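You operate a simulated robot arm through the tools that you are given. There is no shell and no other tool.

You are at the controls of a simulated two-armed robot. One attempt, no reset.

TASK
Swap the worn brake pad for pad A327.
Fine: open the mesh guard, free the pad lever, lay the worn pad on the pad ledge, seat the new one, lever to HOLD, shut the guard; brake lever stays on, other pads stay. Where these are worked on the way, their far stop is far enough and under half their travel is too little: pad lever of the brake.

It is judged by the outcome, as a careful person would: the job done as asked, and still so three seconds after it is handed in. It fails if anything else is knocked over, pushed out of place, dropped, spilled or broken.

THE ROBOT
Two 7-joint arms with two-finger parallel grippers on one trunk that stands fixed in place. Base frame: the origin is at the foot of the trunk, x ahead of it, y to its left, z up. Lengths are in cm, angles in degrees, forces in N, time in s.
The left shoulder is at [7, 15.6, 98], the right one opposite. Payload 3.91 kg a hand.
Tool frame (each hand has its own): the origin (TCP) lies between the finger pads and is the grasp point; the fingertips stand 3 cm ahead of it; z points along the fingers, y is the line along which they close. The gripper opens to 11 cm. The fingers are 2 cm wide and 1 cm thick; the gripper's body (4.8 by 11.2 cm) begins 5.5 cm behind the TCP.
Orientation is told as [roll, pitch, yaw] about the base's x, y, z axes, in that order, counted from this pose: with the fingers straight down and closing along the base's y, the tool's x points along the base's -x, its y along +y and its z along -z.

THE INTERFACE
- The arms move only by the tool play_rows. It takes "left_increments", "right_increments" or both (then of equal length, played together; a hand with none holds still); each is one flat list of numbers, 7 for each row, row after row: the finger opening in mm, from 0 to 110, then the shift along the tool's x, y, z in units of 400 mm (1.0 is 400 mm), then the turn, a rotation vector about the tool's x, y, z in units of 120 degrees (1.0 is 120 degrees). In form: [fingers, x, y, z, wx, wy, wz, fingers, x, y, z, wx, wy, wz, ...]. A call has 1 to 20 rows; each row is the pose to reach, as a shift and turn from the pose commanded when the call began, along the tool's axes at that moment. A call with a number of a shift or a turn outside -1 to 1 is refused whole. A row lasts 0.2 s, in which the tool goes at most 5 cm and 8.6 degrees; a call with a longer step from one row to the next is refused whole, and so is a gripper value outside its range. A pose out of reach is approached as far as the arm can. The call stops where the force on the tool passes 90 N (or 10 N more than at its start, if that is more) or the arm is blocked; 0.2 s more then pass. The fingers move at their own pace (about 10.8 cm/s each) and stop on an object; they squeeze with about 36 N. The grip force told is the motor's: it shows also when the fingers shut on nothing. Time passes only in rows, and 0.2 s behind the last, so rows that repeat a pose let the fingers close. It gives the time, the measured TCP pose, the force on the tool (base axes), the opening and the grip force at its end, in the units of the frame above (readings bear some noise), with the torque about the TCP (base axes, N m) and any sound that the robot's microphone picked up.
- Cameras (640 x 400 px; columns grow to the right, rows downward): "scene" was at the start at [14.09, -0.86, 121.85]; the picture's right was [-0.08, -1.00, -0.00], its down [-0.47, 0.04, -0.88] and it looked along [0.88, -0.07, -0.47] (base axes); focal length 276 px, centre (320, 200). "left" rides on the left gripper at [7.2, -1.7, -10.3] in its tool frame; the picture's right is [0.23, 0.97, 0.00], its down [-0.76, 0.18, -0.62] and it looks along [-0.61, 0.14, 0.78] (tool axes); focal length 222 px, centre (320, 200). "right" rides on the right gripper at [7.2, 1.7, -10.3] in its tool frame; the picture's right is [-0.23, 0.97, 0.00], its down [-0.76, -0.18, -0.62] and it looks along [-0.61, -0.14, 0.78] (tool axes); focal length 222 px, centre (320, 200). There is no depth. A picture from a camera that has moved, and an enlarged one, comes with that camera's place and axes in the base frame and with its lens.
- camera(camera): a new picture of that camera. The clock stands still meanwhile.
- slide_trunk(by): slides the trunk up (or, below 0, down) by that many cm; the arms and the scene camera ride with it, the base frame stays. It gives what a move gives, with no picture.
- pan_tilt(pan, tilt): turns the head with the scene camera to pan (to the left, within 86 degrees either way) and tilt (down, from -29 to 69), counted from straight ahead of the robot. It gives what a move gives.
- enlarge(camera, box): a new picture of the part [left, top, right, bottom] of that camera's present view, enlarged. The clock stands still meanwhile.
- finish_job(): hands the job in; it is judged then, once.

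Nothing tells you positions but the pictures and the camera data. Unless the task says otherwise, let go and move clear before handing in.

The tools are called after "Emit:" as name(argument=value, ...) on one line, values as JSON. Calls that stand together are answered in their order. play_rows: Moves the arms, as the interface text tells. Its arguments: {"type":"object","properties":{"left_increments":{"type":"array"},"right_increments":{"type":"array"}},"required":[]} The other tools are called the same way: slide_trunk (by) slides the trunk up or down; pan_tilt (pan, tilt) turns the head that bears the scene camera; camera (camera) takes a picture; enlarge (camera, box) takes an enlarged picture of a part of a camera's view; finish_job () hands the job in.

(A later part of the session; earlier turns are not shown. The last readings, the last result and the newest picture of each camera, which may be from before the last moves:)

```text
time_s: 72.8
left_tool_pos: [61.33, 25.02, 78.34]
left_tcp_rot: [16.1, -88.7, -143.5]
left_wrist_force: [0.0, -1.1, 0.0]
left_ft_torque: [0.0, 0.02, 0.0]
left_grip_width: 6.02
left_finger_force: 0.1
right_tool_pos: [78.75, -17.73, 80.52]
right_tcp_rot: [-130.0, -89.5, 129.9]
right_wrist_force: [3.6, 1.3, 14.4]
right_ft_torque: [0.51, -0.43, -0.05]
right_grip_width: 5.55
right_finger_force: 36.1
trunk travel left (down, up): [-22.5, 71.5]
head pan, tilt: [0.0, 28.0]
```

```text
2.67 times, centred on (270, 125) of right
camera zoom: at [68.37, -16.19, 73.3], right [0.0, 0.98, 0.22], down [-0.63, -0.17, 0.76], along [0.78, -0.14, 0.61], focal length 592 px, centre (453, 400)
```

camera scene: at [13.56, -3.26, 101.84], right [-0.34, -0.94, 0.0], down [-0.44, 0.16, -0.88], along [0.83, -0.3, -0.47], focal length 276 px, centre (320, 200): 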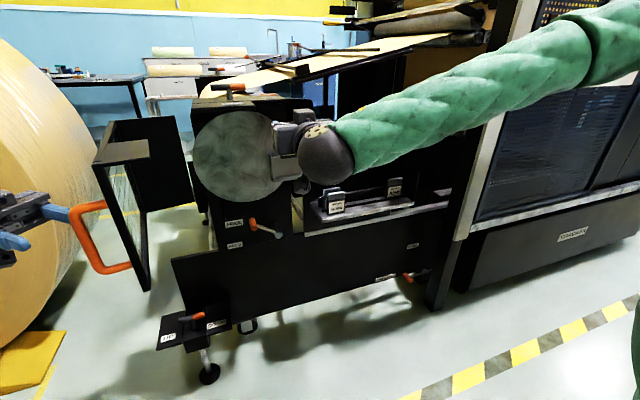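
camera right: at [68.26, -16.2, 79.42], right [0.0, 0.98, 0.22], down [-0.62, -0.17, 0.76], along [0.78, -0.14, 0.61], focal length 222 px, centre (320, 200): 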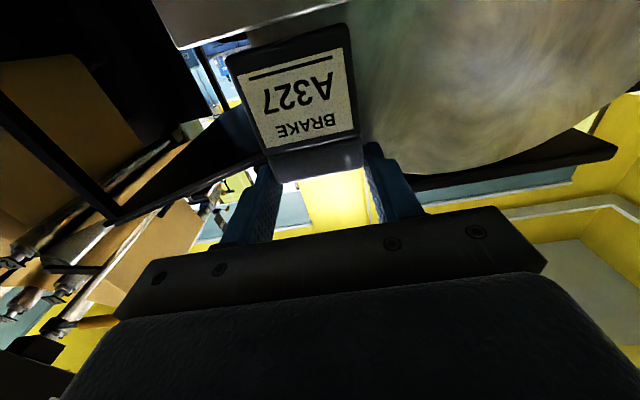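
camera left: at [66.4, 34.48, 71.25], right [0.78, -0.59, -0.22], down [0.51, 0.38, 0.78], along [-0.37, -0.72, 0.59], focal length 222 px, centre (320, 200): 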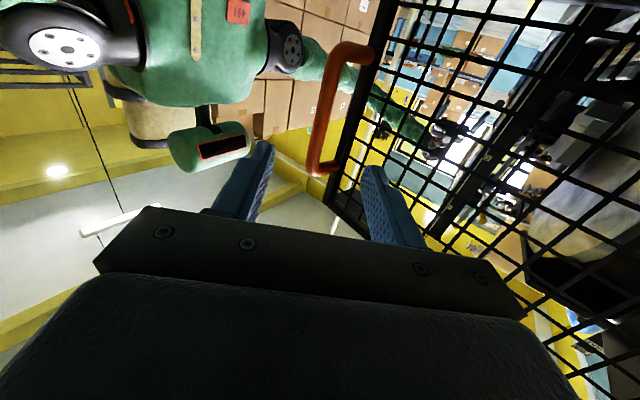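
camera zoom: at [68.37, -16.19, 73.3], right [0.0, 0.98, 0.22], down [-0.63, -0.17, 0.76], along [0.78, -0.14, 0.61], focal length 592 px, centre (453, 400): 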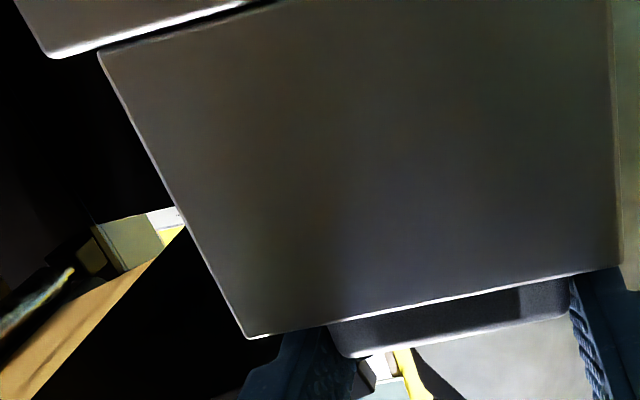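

Contact at 14 N at z=80.5, exactly the seated height expected, and the torque points to the pad's bottom corner. I'll release it slowly, then back straight out.

Emit:
play_rows(right_increments=[58, 0, 0, 0, 0, 0, 0, 62, 0, 0, 0, 0, 0, 0, 68, 0, 0, 0, 0, 0, 0, 72, -0.004, 0, 0, 0, 0, 0])

Emit:
enlarge(camera="right", box=[150, 50, 390, 200])

```text
time_s: 73.8
left_tool_pos: [61.44, 24.95, 78.2]
left_tcp_rot: [14.4, -88.5, -141.9]
left_wrist_force: [0.8, 0.2, -0.2]
left_ft_torque: [0.0, 0.01, -0.01]
left_grip_width: 5.98
left_finger_force: 0.0
right_tool_pos: [78.76, -17.71, 80.46]
right_tcp_rot: [-103.5, -89.6, 103.5]
right_wrist_force: [0.3, -0.5, -0.1]
right_ft_torque: [0.0, 0.0, 0.0]
right_grip_width: 7.21
right_finger_force: 0.1
trunk travel left (down, up): [-22.5, 71.5]
head pan, tilt: [0.0, 28.0]
```

```text
2.67 times, centred on (270, 125) of right
camera zoom: at [68.36, -16.22, 73.32], right [0.0, 0.98, 0.22], down [-0.62, -0.17, 0.76], along [0.78, -0.14, 0.61], focal length 592 px, centre (453, 400)
```

zoom: 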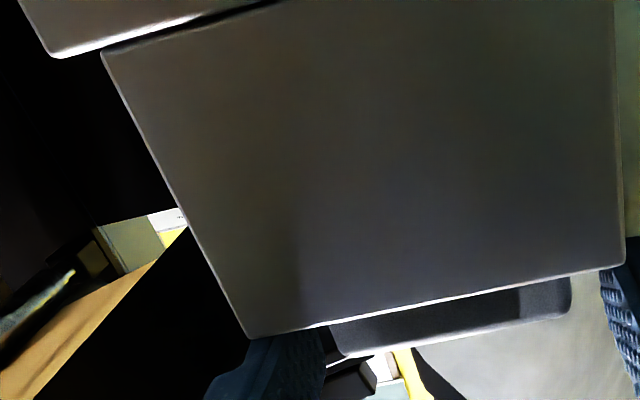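

Fingers are clear of the tab. Backing straight out and checking the seated pad.

Emit:
play_rows(right_increments=[74, -0.004, 0, -0.03, 0, 0, 0, 74, -0.006, 0, -0.09, 0, 0, 0, 74, -0.006, 0, -0.17, 0, 0, 0, 74, -0.006, 0, -0.25, 0, 0, 0, 74, -0.006, -0.06, -0.28, 0, 0, 0, 74, -0.006, -0.15, -0.28, 0, 0, 0, 74, -0.006, -0.25, -0.28, 0, 0, 0])

Emit:
camera(camera="scene")

Emit:
enlarge(camera="scene", box=[340, 120, 440, 195])

Emit:
camera(camera="right")

```text
time_s: 75.4
left_tool_pos: [61.36, 25.11, 78.29]
left_tcp_rot: [14.6, -88.6, -142.0]
left_wrist_force: [-0.1, -0.3, 0.3]
left_ft_torque: [-0.02, -0.01, 0.04]
left_grip_width: 5.99
left_finger_force: 0.0
right_tool_pos: [67.81, -27.43, 80.96]
right_tcp_rot: [-108.4, -89.5, 108.3]
right_wrist_force: [-0.7, -1.1, -1.2]
right_ft_torque: [0.01, -0.03, -0.02]
right_grip_width: 7.42
right_finger_force: 0.0
trunk travel left (down, up): [-22.5, 71.5]
head pan, tilt: [0.0, 28.0]
```

```text
taken
camera scene: at [14.12, -0.13, 101.85], right [0.0, -1.0, 0.0], down [-0.47, 0.0, -0.88], along [0.88, 0.0, -0.47], focal length 276 px, centre (320, 200)
```

scene: 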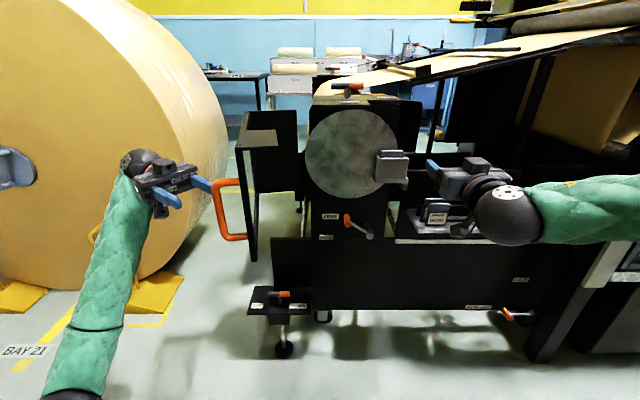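

```text
5.33 times, centred on (390, 158) of scene
camera zoom: at [14.12, -0.13, 101.85], right [0.0, -1.0, 0.0], down [-0.47, 0.0, -0.88], along [0.88, 0.0, -0.47], focal length 1474 px, centre (-53, 427)
```

zoom: 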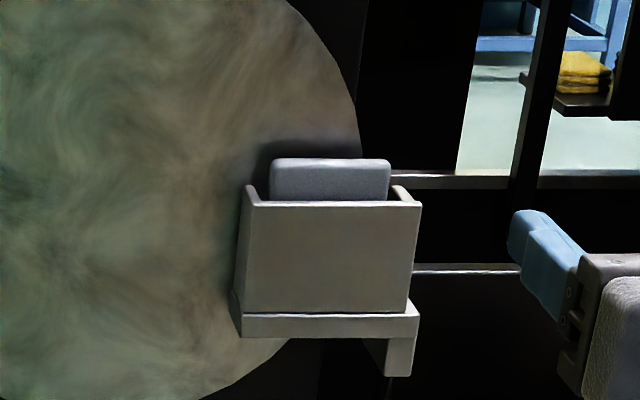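

```text
taken
camera right: at [57.46, -25.98, 73.59], right [0.0, 0.98, 0.22], down [-0.62, -0.17, 0.76], along [0.78, -0.14, 0.61], focal length 222 px, centre (320, 200)
```

right: 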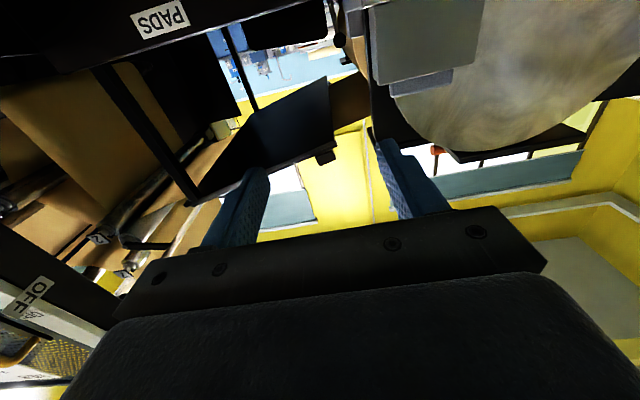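

A327 is seated at the same height as the worn one was. Now the pad lever goes back to HOLD: I'll turn the right hand back to the lever orientation and lower the trunk.

Emit:
play_rows(right_increments=[60, 0.0227, 0.0217, 0.0027, -0.0194, -0.0194, -0.0603, 60, 0.0454, 0.0433, 0.0054, -0.0388, -0.0388, -0.1206, 60, 0.0681, 0.065, 0.0081, -0.0581, -0.0581, -0.1809, 60, 0.0908, 0.0867, 0.0108, -0.0775, -0.0775, -0.2412, 60, 0.1135, 0.1083, 0.0135, -0.0969, -0.0969, -0.3015, 60, 0.1363, 0.13, 0.0163, -0.1163, -0.1163, -0.3618, 60, 0.159, 0.1517, 0.019, -0.1356, -0.1356, -0.422, 60, 0.1817, 0.1733, 0.0217, -0.155, -0.155, -0.4823, 60, 0.2044, 0.195, 0.0244, -0.1744, -0.1744, -0.5426, 60, 0.2271, 0.2167, 0.0271, -0.1938, -0.1938, -0.6029, 60, 0.2498, 0.2383, 0.0298, -0.2131, -0.2131, -0.6632, 60, 0.2725, 0.26, 0.0325, -0.2325, -0.2325, -0.7235])

Emit:
slide_trunk(by=-12)

Emit:
camera(camera="right")

Emit:
camera(camera="scene")

```text
time_s: 78.0
left_tool_pos: [61.41, 25.05, 78.26]
left_tcp_rot: [14.4, -88.7, -141.9]
left_wrist_force: [0.6, -0.1, -0.6]
left_ft_torque: [-0.01, -0.01, -0.02]
left_grip_width: 5.98
left_finger_force: 0.0
right_tool_pos: [68.86, -17.39, 69.65]
right_tcp_rot: [-89.8, 0.4, 125.6]
right_wrist_force: [0.3, -0.6, 0.0]
right_ft_torque: [0.04, 0.0, 0.0]
right_grip_width: 6.0
right_finger_force: 0.0
trunk travel left (down, up): [-22.5, 71.5]
head pan, tilt: [0.0, 28.0]
```

```text
time_s: 79.5
left_tool_pos: [61.38, 24.92, 66.22]
left_tcp_rot: [14.8, -88.6, -142.2]
left_wrist_force: [0.3, -0.2, 0.7]
left_ft_torque: [0.0, -0.02, 0.0]
left_grip_width: 6.02
left_finger_force: 0.0
right_tool_pos: [68.87, -17.41, 57.75]
right_tcp_rot: [-89.8, 0.5, 125.5]
right_wrist_force: [0.6, 0.1, 0.2]
right_ft_torque: [-0.02, 0.03, 0.02]
right_grip_width: 6.0
right_finger_force: 0.1
trunk travel left (down, up): [-10.5, 83.5]
head pan, tilt: [0.0, 28.0]
```

```text
taken
camera right: at [64.56, -29.34, 56.12], right [-0.13, 0.18, -0.98], down [-0.95, 0.26, 0.17], along [0.28, 0.95, 0.14], focal length 222 px, centre (320, 200)
```

right: 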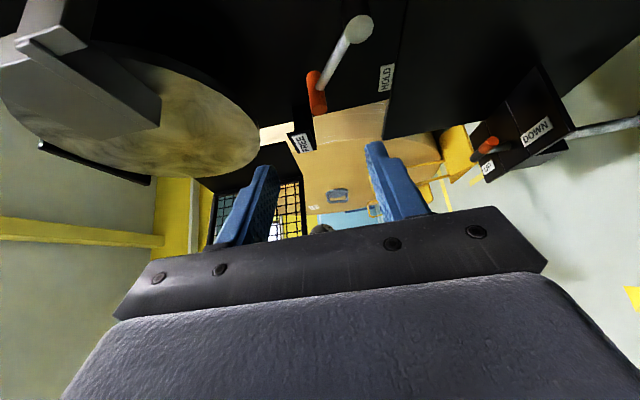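

```text
taken
camera scene: at [14.1, -0.15, 89.86], right [0.0, -1.0, 0.0], down [-0.47, 0.0, -0.88], along [0.88, 0.0, -0.47], focal length 276 px, centre (320, 200)
```

scene: 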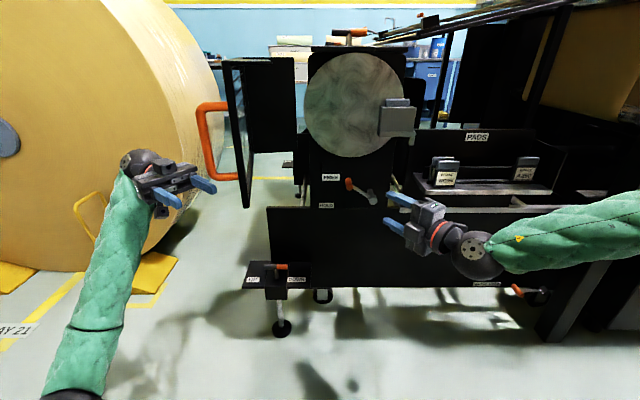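

Emit:
enlarge(camera="right", box=[260, 0, 420, 100])

Emit:
enlarge(camera="right", box=[250, 50, 410, 150])

Emit:
enlarge(camera="scene", box=[300, 155, 420, 230])

```text
4.00 times, centred on (340, 50) of right
camera zoom: at [64.56, -29.34, 56.12], right [-0.13, 0.18, -0.98], down [-0.95, 0.26, 0.17], along [0.28, 0.95, 0.14], focal length 888 px, centre (240, 800)
```

zoom: 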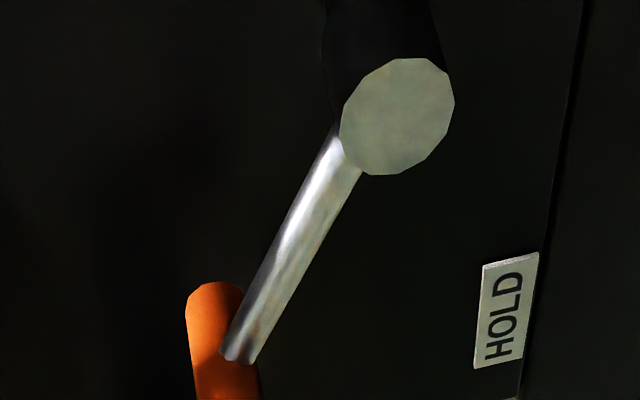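

```text
4.00 times, centred on (330, 100) of right
camera zoom: at [64.56, -29.34, 56.12], right [-0.13, 0.18, -0.98], down [-0.95, 0.26, 0.17], along [0.28, 0.95, 0.14], focal length 888 px, centre (280, 600)
```

zoom: 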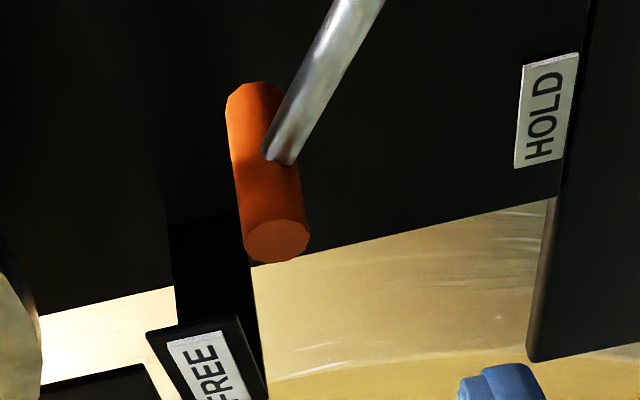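

```text
5.33 times, centred on (360, 192) of scene
camera zoom: at [14.1, -0.15, 89.86], right [0.0, -1.0, 0.0], down [-0.47, 0.0, -0.88], along [0.88, 0.0, -0.47], focal length 1474 px, centre (107, 240)
```

zoom: 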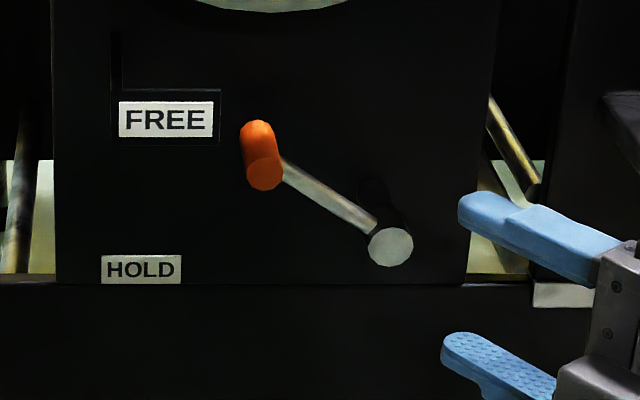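

Handle front end is now at [81.3, -8.1, 57.9], directly ahead of the hand. Advancing and gripping it.

Emit:
play_rows(right_increments=[60, 0, -0.003, 0.09, 0, 0, 0, 60, 0, -0.003, 0.18, 0, 0, 0, 60, 0, -0.003, 0.27, 0, 0, 0, 60, 0, -0.003, 0.33, 0, 0, 0, 60, 0, -0.003, 0.36, 0, 0, 0, 60, 0, -0.003, 0.36, 0, 0, 0])

Emit:
camera(camera="right")

Emit:
enlarge(camera="scene", box=[300, 155, 420, 230])

```text
time_s: 80.9
left_tool_pos: [61.3, 24.95, 66.33]
left_tcp_rot: [14.6, -88.7, -142.0]
left_wrist_force: [0.7, 0.1, -0.5]
left_ft_torque: [-0.04, -0.03, 0.02]
left_grip_width: 5.98
left_finger_force: 0.1
right_tool_pos: [80.25, -8.75, 57.75]
right_tcp_rot: [-89.8, 0.3, 125.6]
right_wrist_force: [0.2, -0.3, 0.3]
right_ft_torque: [-0.04, 0.01, -0.02]
right_grip_width: 5.96
right_finger_force: 0.1
trunk travel left (down, up): [-10.5, 83.5]
head pan, tilt: [0.0, 28.0]
```

```text
taken
camera right: at [76.03, -20.84, 56.15], right [-0.13, 0.18, -0.98], down [-0.95, 0.26, 0.17], along [0.28, 0.95, 0.14], focal length 222 px, centre (320, 200)
```

right: 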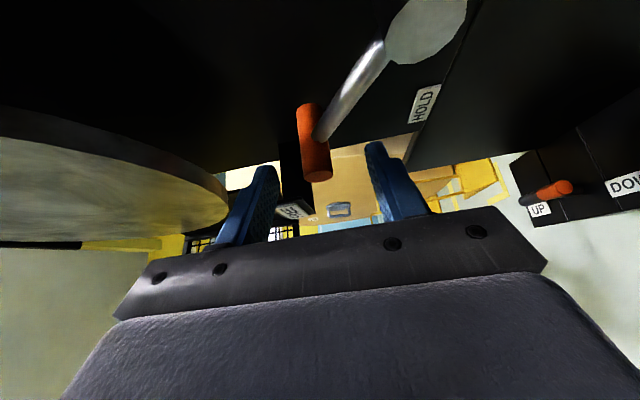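

```text
5.33 times, centred on (360, 192) of scene
camera zoom: at [14.12, -0.14, 89.84], right [0.0, -1.0, 0.0], down [-0.47, 0.0, -0.88], along [0.88, 0.0, -0.47], focal length 1474 px, centre (107, 240)
```

zoom: 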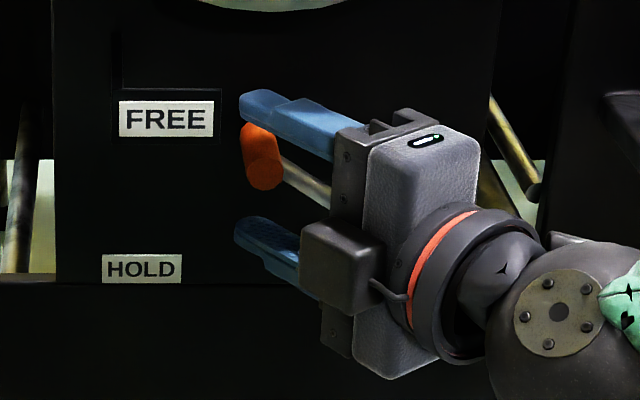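

Emit:
play_rows(right_increments=[0, 0, 0, 0.006, 0, 0, 0, 0, 0, 0, 0.006, 0, 0, 0, 0, 0, 0, 0.006, 0, 0, 0])

Emit:
enlarge(camera="scene", box=[300, 155, 420, 230])

```text
time_s: 81.7
left_tool_pos: [61.49, 25.01, 66.27]
left_tcp_rot: [15.0, -88.6, -142.4]
left_wrist_force: [-0.3, 0.1, 0.0]
left_ft_torque: [-0.02, 0.01, 0.01]
left_grip_width: 6.01
left_finger_force: 0.1
right_tool_pos: [80.6, -8.77, 57.77]
right_tcp_rot: [-90.0, 0.4, 125.6]
right_wrist_force: [-10.8, 1.1, 0.5]
right_ft_torque: [0.07, 0.1, 0.39]
right_grip_width: 1.87
right_finger_force: 44.9
trunk travel left (down, up): [-10.5, 83.5]
head pan, tilt: [0.0, 28.0]
```

```text
5.33 times, centred on (360, 192) of scene
camera zoom: at [14.07, -0.15, 89.85], right [0.0, -1.0, 0.0], down [-0.47, 0.0, -0.88], along [0.88, 0.0, -0.47], focal length 1474 px, centre (107, 240)
```

zoom: 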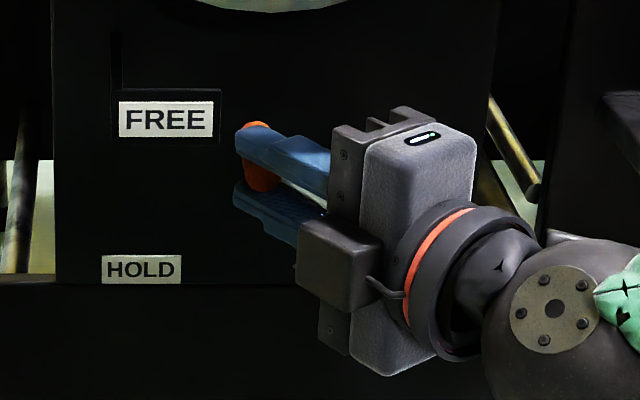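

Gripped. Swinging the lever back down toward HOLD.

Emit:
play_rows(right_increments=[0, -0.0161, 0.034, 0.0115, 0, 0, 0, 0, -0.0266, 0.0692, 0.019, 0, 0, 0, 0, -0.0319, 0.1061, 0.0228, 0, 0, 0, 0, -0.0319, 0.1436, 0.0228, 0, 0, 0, 0, -0.0266, 0.1805, 0.019, 0, 0, 0, 0, -0.0198, 0.2054, 0.0141, 0, 0, 0])

Emit:
enlarge(camera="scene", box=[300, 155, 420, 230])

```text
time_s: 83.1
left_tool_pos: [61.4, 24.94, 66.32]
left_tcp_rot: [14.8, -88.6, -142.3]
left_wrist_force: [-0.7, 0.5, 0.4]
left_ft_torque: [0.02, -0.01, -0.04]
left_grip_width: 5.98
left_finger_force: 0.2
right_tool_pos: [80.87, -8.0, 49.55]
right_tcp_rot: [-89.9, 0.3, 125.6]
right_wrist_force: [-1.6, 0.2, 2.3]
right_ft_torque: [-0.25, 0.07, -0.21]
right_grip_width: 1.88
right_finger_force: 45.2
trunk travel left (down, up): [-10.5, 83.5]
head pan, tilt: [0.0, 28.0]
```

```text
5.33 times, centred on (360, 192) of scene
camera zoom: at [14.1, -0.15, 89.85], right [0.0, -1.0, 0.0], down [-0.47, 0.0, -0.88], along [0.88, 0.0, -0.47], focal length 1474 px, centre (107, 240)
```

zoom: 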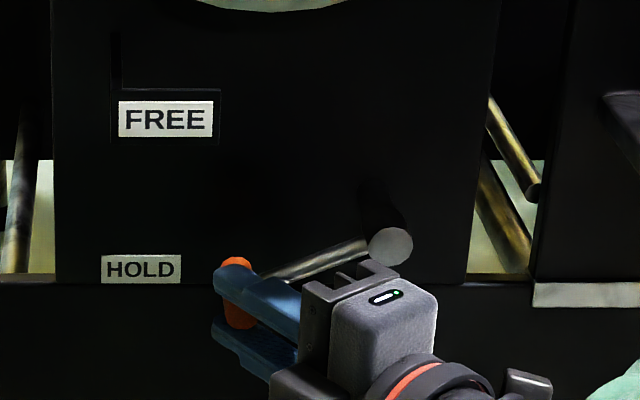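

Emit:
play_rows(right_increments=[0, 0.0037, 0.0103, -0.0026, 0, 0, 0, 0, 0.0063, 0.0171, -0.0045, 0, 0, 0, 0, 0.0063, 0.0171, -0.0045, 0, 0, 0])

Emit:
enlarge(camera="scene", box=[300, 155, 420, 230])

```text
time_s: 83.9
left_tool_pos: [61.28, 24.98, 66.47]
left_tcp_rot: [17.8, -88.6, -145.2]
left_wrist_force: [-0.2, 0.2, -0.6]
left_ft_torque: [0.0, 0.01, 0.0]
left_grip_width: 6.0
left_finger_force: 0.0
right_tool_pos: [80.78, -8.0, 49.36]
right_tcp_rot: [-90.3, 0.4, 125.6]
right_wrist_force: [11.4, 6.5, 35.0]
right_ft_torque: [0.12, -0.16, 0.37]
right_grip_width: 1.86
right_finger_force: 45.4
trunk travel left (down, up): [-10.5, 83.5]
head pan, tilt: [0.0, 28.0]
```

```text
5.33 times, centred on (360, 192) of scene
camera zoom: at [13.97, -0.1, 89.92], right [0.0, -1.0, 0.0], down [-0.47, 0.0, -0.88], along [0.88, 0.0, -0.47], focal length 1474 px, centre (107, 240)
```

zoom: 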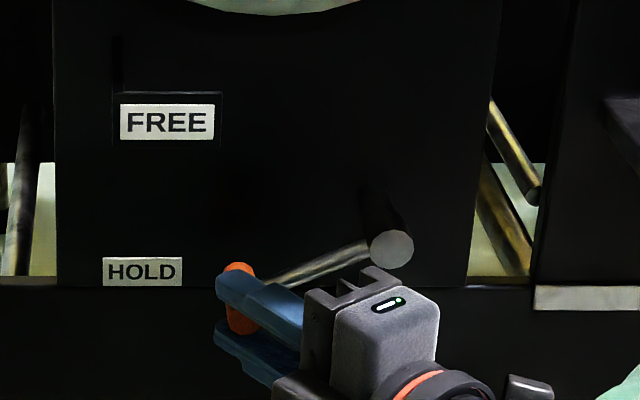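

The lever is hard against its HOLD stop (z=49.36, same as at the start). Releasing and backing out.

Emit:
play_rows(right_increments=[40, 0, -0.008, 0, 0, 0, 0, 60, 0, -0.008, 0, 0, 0, 0, 60, 0, -0.008, -0.02, 0, 0, 0, 60, 0, -0.008, -0.1, 0, 0, 0, 60, 0, -0.008, -0.2, 0, 0, 0, 60, 0, -0.008, -0.3, 0, 0, 0, 60, 0, -0.008, -0.38, 0, 0, 0])

Emit:
camera(camera="scene")

Emit:
enlarge(camera="scene", box=[290, 75, 450, 225])

```text
time_s: 85.5
left_tool_pos: [61.38, 24.98, 66.29]
left_tcp_rot: [14.7, -88.7, -142.2]
left_wrist_force: [-0.2, 0.3, 0.2]
left_ft_torque: [-0.02, 0.02, -0.04]
left_grip_width: 5.99
left_finger_force: 0.0
right_tool_pos: [68.28, -16.93, 49.27]
right_tcp_rot: [-89.9, 0.4, 125.6]
right_wrist_force: [0.4, 0.5, 0.5]
right_ft_torque: [0.06, -0.01, -0.03]
right_grip_width: 6.01
right_finger_force: 0.1
trunk travel left (down, up): [-10.5, 83.5]
head pan, tilt: [0.0, 28.0]
```

```text
taken
camera scene: at [14.13, -0.11, 89.85], right [0.0, -1.0, 0.0], down [-0.47, 0.0, -0.88], along [0.88, 0.0, -0.47], focal length 276 px, centre (320, 200)
```

scene: 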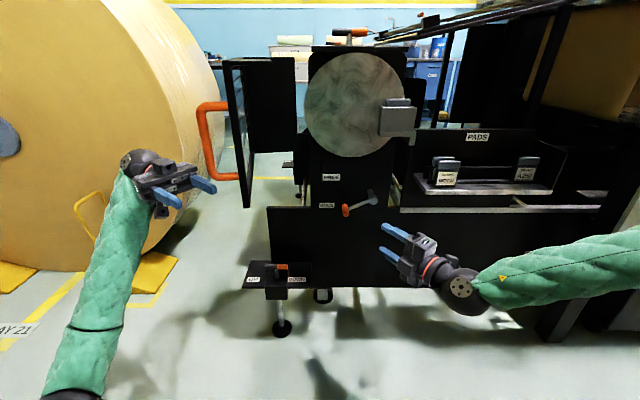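

```text
2.67 times, centred on (370, 150) of scene
camera zoom: at [14.13, -0.11, 89.85], right [0.0, -1.0, 0.0], down [-0.47, 0.0, -0.88], along [0.88, 0.0, -0.47], focal length 737 px, centre (187, 333)
```

zoom: 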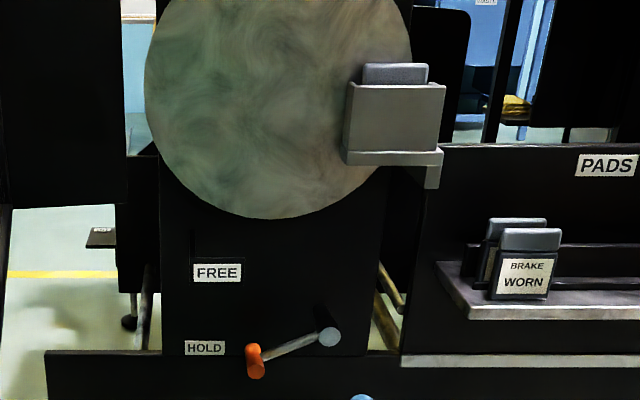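

The lever is at HOLD, A327 is in the pocket, and the worn pad is on the ledge. Next I'll move the right hand clear of the guard's swing, raise the trunk, and have the left hand take the guard handle again.

Emit:
play_rows(right_increments=[60, 0.0504, -0.025, -0.0871, 0, 0, 0, 60, 0.1008, -0.05, -0.1742, 0, 0, 0, 60, 0.1513, -0.075, -0.2613, 0, 0, 0, 60, 0.2017, -0.1, -0.3483, 0, 0, 0, 60, 0.2521, -0.125, -0.4354, 0, 0, 0, 60, 0.3025, -0.15, -0.5225, 0, 0, 0])

Emit:
slide_trunk(by=12)

Emit:
camera(camera="scene")

Emit:
camera(camera="left")

```text
time_s: 86.9
left_tool_pos: [61.38, 25.07, 66.23]
left_tcp_rot: [14.0, -88.7, -141.6]
left_wrist_force: [0.5, 0.6, 0.1]
left_ft_torque: [-0.04, 0.05, 0.01]
left_grip_width: 5.99
left_finger_force: 0.0
right_tool_pos: [58.19, -39.01, 55.22]
right_tcp_rot: [-89.8, 0.5, 125.7]
right_wrist_force: [0.4, 0.3, 0.3]
right_ft_torque: [0.01, 0.01, 0.01]
right_grip_width: 5.97
right_finger_force: 0.0
trunk travel left (down, up): [-10.5, 83.5]
head pan, tilt: [0.0, 28.0]
```

```text
time_s: 88.4
left_tool_pos: [61.47, 25.05, 78.23]
left_tcp_rot: [14.0, -88.7, -141.5]
left_wrist_force: [0.3, -0.3, -0.3]
left_ft_torque: [0.01, 0.02, -0.02]
left_grip_width: 6.02
left_finger_force: 0.0
right_tool_pos: [58.03, -39.01, 67.19]
right_tcp_rot: [-89.9, 0.3, 125.5]
right_wrist_force: [-0.2, 0.5, 0.0]
right_ft_torque: [0.02, 0.0, 0.02]
right_grip_width: 5.97
right_finger_force: 0.1
trunk travel left (down, up): [-22.5, 71.5]
head pan, tilt: [0.0, 28.0]
```

```text
taken
camera scene: at [14.11, -0.16, 101.83], right [0.0, -1.0, 0.0], down [-0.47, 0.0, -0.88], along [0.88, 0.0, -0.47], focal length 276 px, centre (320, 200)
```

scene: 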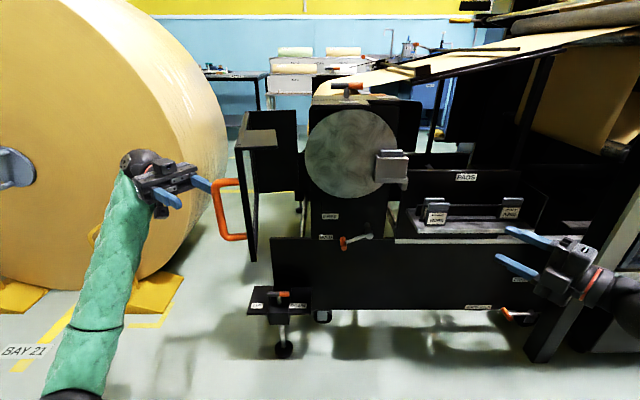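

```text
taken
camera left: at [66.48, 34.23, 71.23], right [0.78, -0.59, -0.22], down [0.51, 0.37, 0.78], along [-0.37, -0.72, 0.59], focal length 222 px, centre (320, 200)
```

left: 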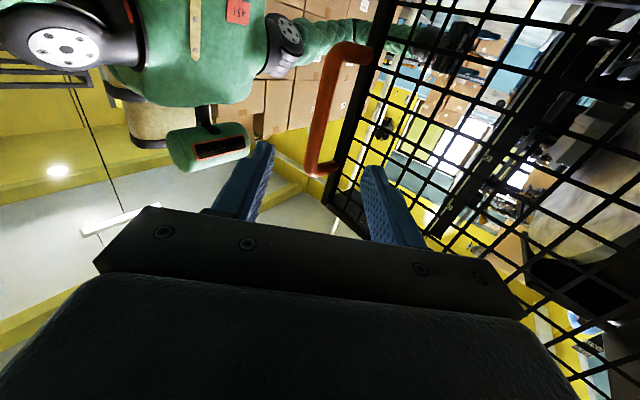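

The guard hasn't moved and the bar is lined up between the left fingers. Advancing 8 cm and gripping.

Emit:
play_rows(left_increments=[60, 0, 0, 0.07, 0, 0, 0, 60, 0, 0, 0.14, 0, 0, 0, 60, 0, 0, 0.2, 0, 0, 0, 60, 0, 0, 0.2, 0, 0, 0, 0, 0, 0, 0.2, 0, 0, 0, 0, 0, 0, 0.2, 0, 0, 0, 0, 0, 0, 0.2, 0, 0, 0])

Emit:
camera(camera="left")

```text
time_s: 90.0
left_tool_pos: [56.47, 18.67, 78.17]
left_tcp_rot: [14.1, -88.6, -141.7]
left_wrist_force: [-10.7, 3.2, -4.0]
left_ft_torque: [0.85, 0.47, -0.19]
left_grip_width: 1.4
left_finger_force: 44.9
right_tool_pos: [58.13, -39.02, 67.23]
right_tcp_rot: [-89.9, 0.4, 125.4]
right_wrist_force: [-0.4, 0.8, 0.9]
right_ft_torque: [0.02, 0.01, 0.0]
right_grip_width: 6.01
right_finger_force: 0.1
trunk travel left (down, up): [-22.5, 71.5]
head pan, tilt: [0.0, 28.0]
```

```text
taken
camera left: at [61.53, 27.85, 71.13], right [0.78, -0.59, -0.22], down [0.51, 0.37, 0.78], along [-0.38, -0.72, 0.59], focal length 222 px, centre (320, 200)
```

left: 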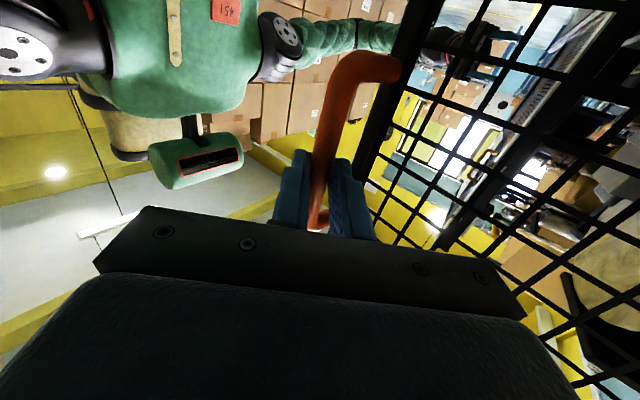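

Gripped. Swinging the guard back from about 83° to 47°, slowly along the same arc.

Emit:
play_rows(left_increments=[0, 0, 0.0042, 0.0295, -0.0138, 0, 0, 0, 0, 0.0083, 0.0589, -0.0275, 0, 0, 0, 0, 0.0194, 0.0861, -0.0417, 0, 0, 0, 0, 0.0305, 0.1133, -0.0558, 0, 0, 0, 0, 0.0432, 0.1397, -0.0696, 0, 0, 0, 0, 0.0559, 0.1661, -0.0833, 0, 0, 0, 0, 0.0705, 0.1915, -0.0971, 0, 0, 0, 0, 0.0851, 0.2169, -0.1108, 0, 0, 0, 0, 0.1014, 0.2414, -0.125, 0, 0, 0, 0, 0.1177, 0.2659, -0.1392, 0, 0, 0, 0, 0.1357, 0.289, -0.153, 0, 0, 0, 0, 0.1537, 0.312, -0.1667, 0, 0, 0, 0, 0.1733, 0.3339, -0.1805, 0, 0, 0, 0, 0.1929, 0.3557, -0.1942, 0, 0, 0, 0, 0.2141, 0.3761, -0.2084, 0, 0, 0, 0, 0.2352, 0.3965, -0.2225, 0, 0, 0, 0, 0.2576, 0.4154, -0.2363, 0, 0, 0, 0, 0.28, 0.4342, -0.25, 0, 0])

Emit:
camera(camera="scene")

Emit:
camera(camera="left")

```text
time_s: 93.8
left_tool_pos: [54.95, -1.92, 77.57]
left_tcp_rot: [38.1, -88.8, -135.6]
left_wrist_force: [32.1, 8.5, -18.7]
left_ft_torque: [0.97, 0.82, 0.36]
left_grip_width: 1.38
left_finger_force: 44.7
right_tool_pos: [58.25, -39.01, 66.93]
right_tcp_rot: [-89.7, 0.3, 125.6]
right_wrist_force: [0.2, -0.6, -0.7]
right_ft_torque: [0.02, -0.05, 0.01]
right_grip_width: 5.96
right_finger_force: 0.0
trunk travel left (down, up): [-22.5, 71.5]
head pan, tilt: [0.0, 28.0]
```

```text
taken
camera scene: at [14.33, -0.13, 101.8], right [0.0, -1.0, 0.0], down [-0.47, 0.0, -0.88], along [0.88, 0.0, -0.47], focal length 276 px, centre (320, 200)
```

scene: 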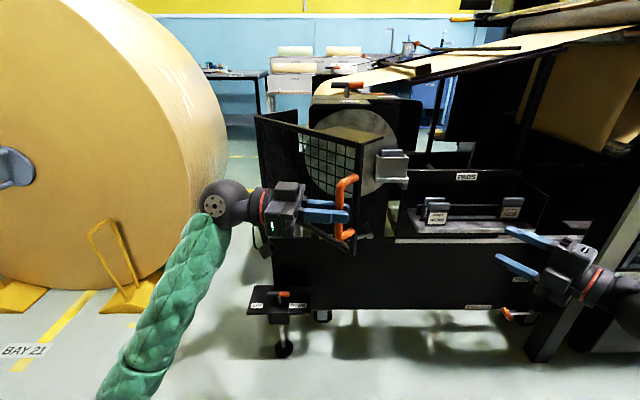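

```text
taken
camera left: at [54.86, 8.51, 70.53], right [0.97, -0.12, -0.21], down [0.25, 0.58, 0.77], along [0.03, -0.8, 0.6], focal length 222 px, centre (320, 200)
```

left: 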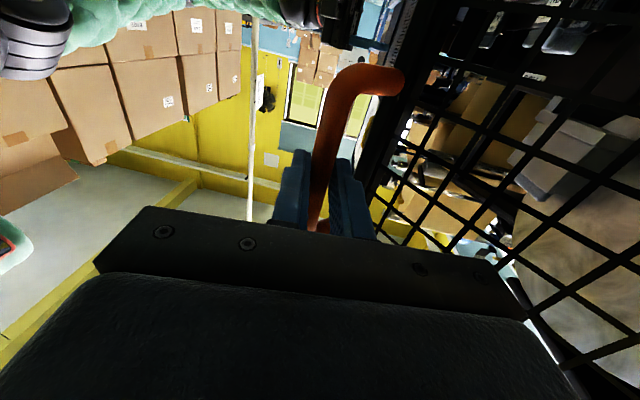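

The guard is about 47° open, moving well. Continuing to about 23° while easing the hand's heading round toward forward.

Emit:
play_rows(left_increments=[0, 0, 0.0123, 0.025, -0.0292, 0, 0, 0, 0, 0.0247, 0.05, -0.0583, 0, 0, 0, 0, 0.037, 0.076, -0.0875, 0, 0, 0, 0, 0.0494, 0.102, -0.1167, 0, 0, 0, 0, 0.0636, 0.127, -0.1458, 0, 0, 0, 0, 0.0778, 0.152, -0.175, 0, 0, 0, 0, 0.0935, 0.1762, -0.2083, 0, 0, 0, 0, 0.1093, 0.2003, -0.2417, 0, 0, 0, 0, 0.1268, 0.2234, -0.275, 0, 0, 0, 0.0005, 0.1443, 0.2464, -0.3083, 0, 0, 0, 0.0007, 0.1634, 0.2683, -0.3417, 0, 0, 0, 0.0009, 0.1825, 0.2901, -0.375, 0, 0])

Emit:
camera(camera="scene")

Emit:
camera(camera="left")

```text
time_s: 96.4
left_tool_pos: [60.65, -14.56, 77.65]
left_tcp_rot: [86.5, -88.6, -139.0]
left_wrist_force: [-8.9, -8.4, -9.0]
left_ft_torque: [-0.07, 1.07, -0.31]
left_grip_width: 1.38
left_finger_force: 45.4
right_tool_pos: [58.11, -39.0, 67.2]
right_tcp_rot: [-89.9, 0.3, 125.6]
right_wrist_force: [-0.3, 0.3, -0.5]
right_ft_torque: [-0.01, -0.01, 0.01]
right_grip_width: 6.01
right_finger_force: 0.1
trunk travel left (down, up): [-22.5, 71.5]
head pan, tilt: [0.0, 28.0]
```

```text
taken
camera scene: at [14.09, -0.22, 101.84], right [0.0, -1.0, 0.0], down [-0.47, 0.0, -0.88], along [0.88, 0.0, -0.47], focal length 276 px, centre (320, 200)
```

scene: 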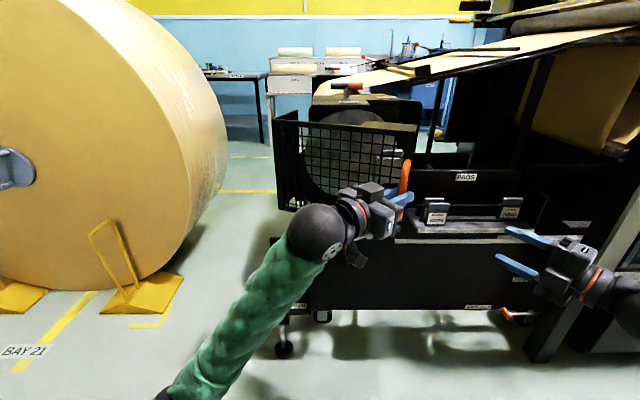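

```text
taken
camera left: at [53.13, -7.4, 70.41], right [0.78, 0.6, -0.2], down [-0.25, 0.59, 0.77], along [0.58, -0.54, 0.61], focal length 222 px, centre (320, 200)
```

left: 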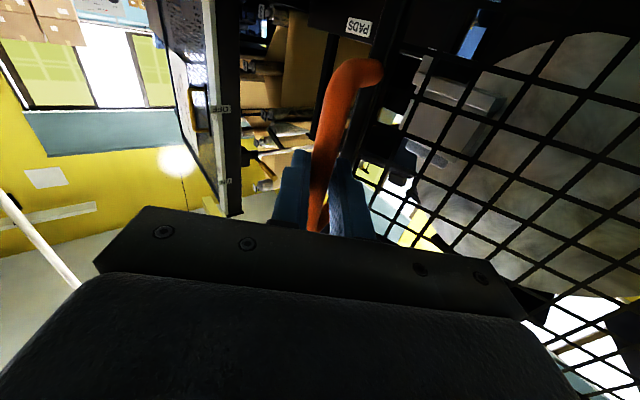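

At about 23°, low forces. Continuing to about 3° open.

Emit:
play_rows(left_increments=[0, 0, 0.0003, 0.0293, -0.0292, 0, 0, 0, 0, 0.0007, 0.0586, -0.0583, 0, 0, 0, 0, 0.003, 0.0878, -0.0875, 0, 0, 0, 0.0002, 0.0052, 0.117, -0.1167, 0, 0, 0, 0.0003, 0.0095, 0.146, -0.1458, 0, 0, 0, 0.0004, 0.0138, 0.175, -0.175, 0, 0, 0, 0.0006, 0.0205, 0.2039, -0.2, 0, 0, 0, 0.0008, 0.0272, 0.2327, -0.225, 0, 0, 0, 0.001, 0.0358, 0.2609, -0.25, 0, 0, 0, 0.0013, 0.0443, 0.2891, -0.275, 0, 0])

Emit:
camera(camera="scene")

Emit:
camera(camera="left")

```text
time_s: 98.6
left_tool_pos: [69.12, -22.97, 77.65]
left_tcp_rot: [114.2, -87.8, -133.7]
left_wrist_force: [-29.6, -51.0, 5.4]
left_ft_torque: [-0.76, 0.36, -0.87]
left_grip_width: 1.42
left_finger_force: 45.0
right_tool_pos: [57.89, -39.26, 67.26]
right_tcp_rot: [-90.0, 0.3, 125.5]
right_wrist_force: [-0.3, 0.1, -0.4]
right_ft_torque: [0.0, -0.01, 0.01]
right_grip_width: 5.97
right_finger_force: 0.1
trunk travel left (down, up): [-22.5, 71.5]
head pan, tilt: [0.0, 28.0]
```

```text
taken
camera scene: at [13.9, -0.46, 101.9], right [0.0, -1.0, 0.0], down [-0.47, 0.0, -0.88], along [0.88, 0.0, -0.47], focal length 276 px, centre (320, 200)
```

scene: 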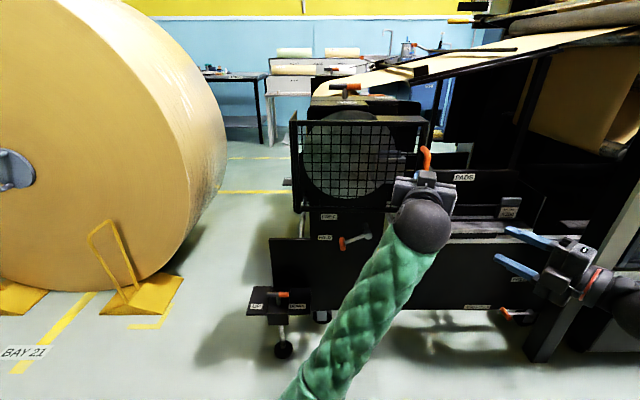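

```text
taken
camera left: at [58.94, -20.88, 70.2], right [0.33, 0.92, -0.19], down [-0.55, 0.35, 0.76], along [0.77, -0.15, 0.62], focal length 222 px, centre (320, 200)
```

left: 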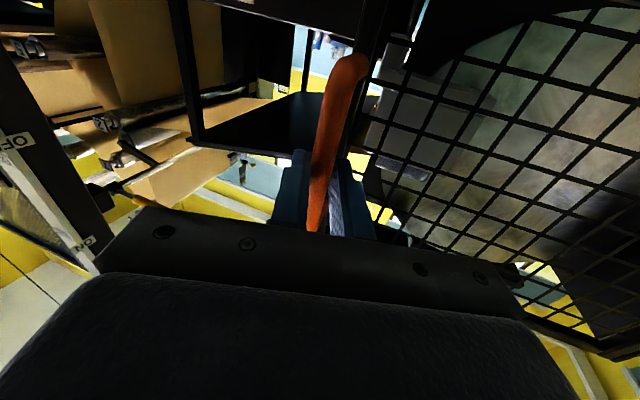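

Nearly closed (about 2.4°), with some radial push to relieve. Easing outward and closing the last bit.

Emit:
play_rows(left_increments=[0, 0, -0.01, 0.012, -0.01, 0, 0, 0, 0, -0.0125, 0.0275, -0.02, 0, 0, 0, 0, -0.0143, 0.043, -0.033, 0, 0])

Emit:
enlarge(camera="scene", box=[270, 95, 470, 220])

```text
time_s: 99.0
left_tool_pos: [69.29, -23.03, 77.63]
left_tcp_rot: [116.8, -86.4, -135.5]
left_wrist_force: [-34.7, -63.0, 7.9]
left_ft_torque: [-1.29, -0.71, -1.15]
left_grip_width: 1.48
left_finger_force: 45.3
right_tool_pos: [58.13, -38.95, 67.31]
right_tcp_rot: [-90.1, 0.2, 125.7]
right_wrist_force: [-0.2, -0.1, 0.3]
right_ft_torque: [0.01, 0.02, 0.01]
right_grip_width: 5.99
right_finger_force: 0.1
trunk travel left (down, up): [-22.5, 71.5]
head pan, tilt: [0.0, 28.0]
stopped in row 2 (left hand): the force on the tool passed its limit at 98 N (the readings are from after the stop); the commanded pose is now the measured one
```

```text
3.20 times, centred on (370, 158) of scene
camera zoom: at [13.87, -0.5, 101.89], right [0.0, -1.0, 0.0], down [-0.47, 0.0, -0.88], along [0.88, 0.0, -0.47], focal length 884 px, centre (160, 336)
```

zoom: 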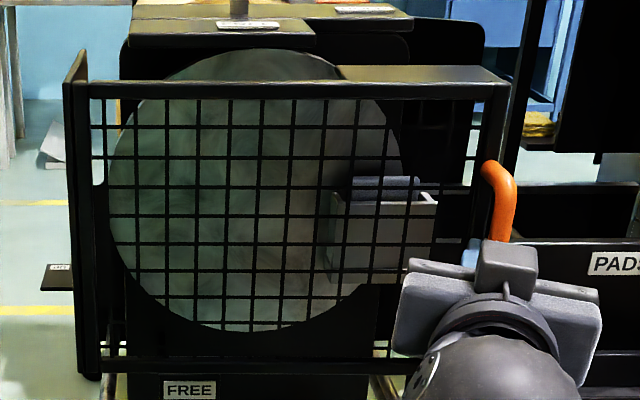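

Emit:
play_rows(left_increments=[0, 0, -0.005, 0, 0, 0, 0, 0, 0, -0.01, 0, 0, 0, 0])

Emit:
camera(camera="left")

```text
time_s: 99.3
left_tool_pos: [69.33, -23.14, 77.59]
left_tcp_rot: [116.6, -85.9, -135.5]
left_wrist_force: [-26.0, -48.7, 2.0]
left_ft_torque: [-1.21, -0.45, -0.89]
left_grip_width: 1.45
left_finger_force: 45.0
right_tool_pos: [58.32, -38.93, 67.13]
right_tcp_rot: [-90.1, 0.4, 125.8]
right_wrist_force: [0.4, 0.0, -1.4]
right_ft_torque: [-0.01, -0.02, -0.02]
right_grip_width: 6.01
right_finger_force: 0.0
trunk travel left (down, up): [-22.5, 71.5]
head pan, tilt: [0.0, 28.0]
stopped in row 1 (left hand): the force on the tool passed its limit at 94 N (the readings are from after the stop); the commanded pose is now the measured one
```

```text
taken
camera left: at [59.41, -21.02, 69.96], right [0.33, 0.93, -0.16], down [-0.57, 0.33, 0.75], along [0.75, -0.15, 0.64], focal length 222 px, centre (320, 200)
```

left: 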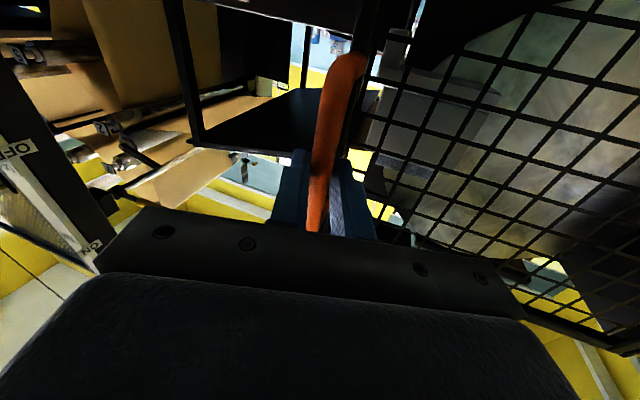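

There's side load building up, probably from a small roll of the hand on the bar. I'll release, let things relax, and look at how far the guard is from shut.

Emit:
play_rows(left_increments=[30, 0, 0, 0, 0, 0, 0, 50, 0, 0, 0, 0, 0, 0, 60, 0, 0, 0, 0, 0, 0])

Emit:
camera(camera="left")

Emit:
enlarge(camera="scene", box=[270, 95, 470, 220])

```text
time_s: 100.2
left_tool_pos: [69.83, -22.69, 77.45]
left_tcp_rot: [115.0, -86.1, -133.4]
left_wrist_force: [0.4, 0.6, 0.7]
left_ft_torque: [0.01, -0.04, 0.03]
left_grip_width: 5.99
left_finger_force: 0.0
right_tool_pos: [58.29, -38.81, 67.14]
right_tcp_rot: [-89.9, 0.3, 125.8]
right_wrist_force: [-0.1, 0.4, -0.5]
right_ft_torque: [0.02, -0.01, 0.01]
right_grip_width: 5.99
right_finger_force: 0.0
trunk travel left (down, up): [-22.5, 71.5]
head pan, tilt: [0.0, 28.0]
```

```text
taken
camera left: at [59.72, -20.64, 69.85], right [0.32, 0.93, -0.17], down [-0.57, 0.33, 0.75], along [0.76, -0.14, 0.64], focal length 222 px, centre (320, 200)
```

left: 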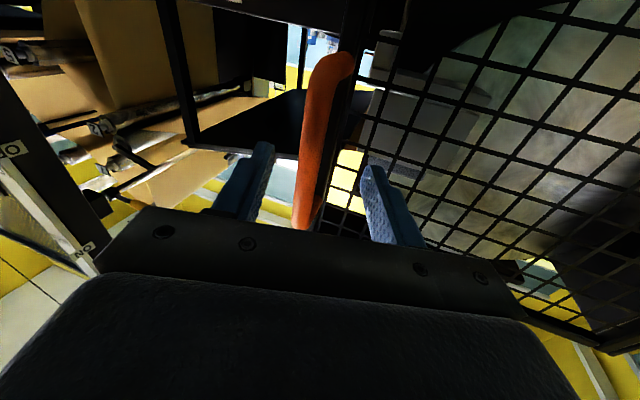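

```text
3.20 times, centred on (370, 158) of scene
camera zoom: at [14.09, -0.17, 101.85], right [0.0, -1.0, 0.0], down [-0.47, 0.0, -0.88], along [0.88, 0.0, -0.47], focal length 884 px, centre (160, 336)
```

zoom: 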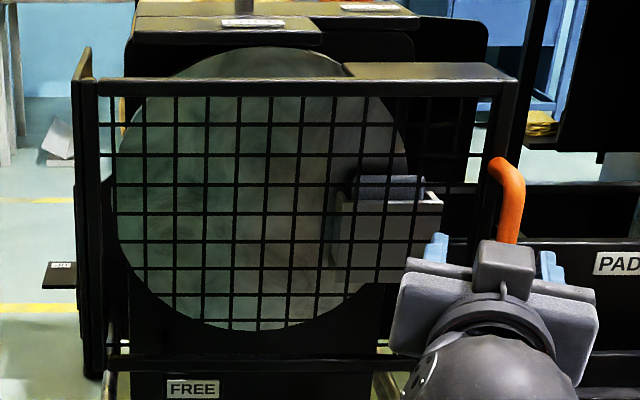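

Emit:
enlarge(camera="scene", box=[290, 112, 338, 142])

Emit:
enlarge(camera="scene", box=[390, 112, 438, 142])

Emit:
enlarge(camera="right", box=[200, 0, 520, 200])

```text
13.33 times, centred on (314, 127) of scene
camera zoom: at [14.09, -0.17, 101.85], right [0.0, -1.0, 0.0], down [-0.47, 0.0, -0.88], along [0.88, 0.0, -0.47], focal length 3684 px, centre (400, 1173)
```

zoom: 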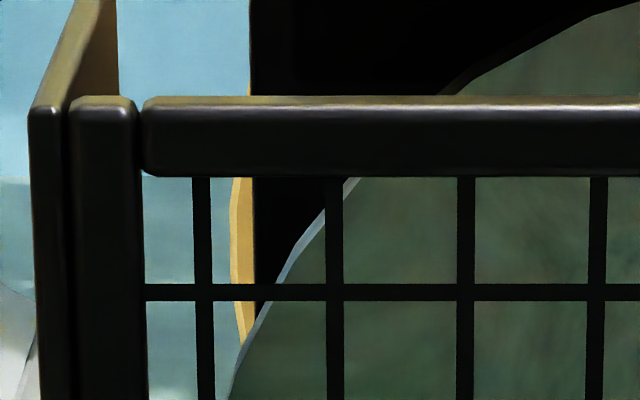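

```text
13.33 times, centred on (414, 127) of scene
camera zoom: at [14.09, -0.17, 101.85], right [0.0, -1.0, 0.0], down [-0.47, 0.0, -0.88], along [0.88, 0.0, -0.47], focal length 3684 px, centre (-933, 1173)
```

zoom: 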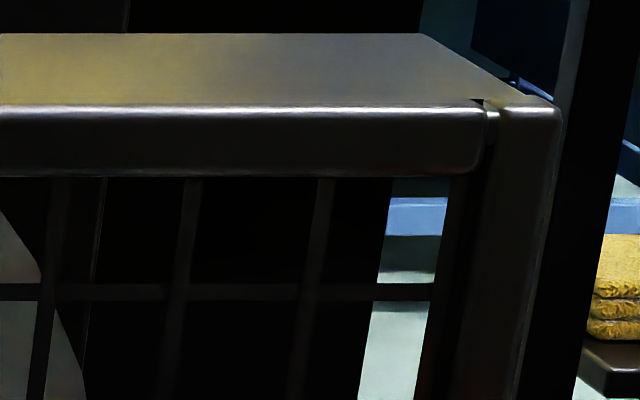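

```text
2.00 times, centred on (360, 100) of right
camera zoom: at [54.07, -50.81, 65.54], right [-0.13, 0.18, -0.97], down [-0.95, 0.26, 0.17], along [0.28, 0.95, 0.14], focal length 444 px, centre (240, 400)
```

zoom: 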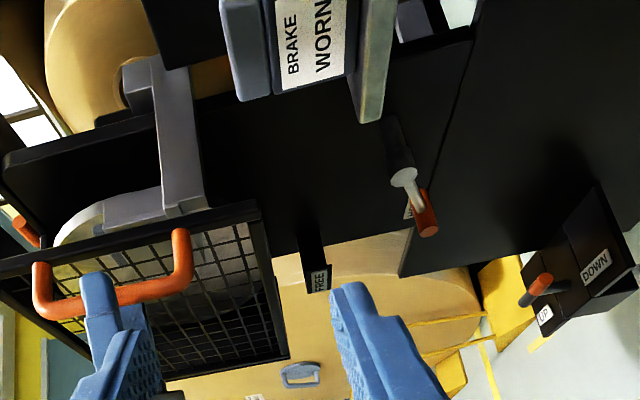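

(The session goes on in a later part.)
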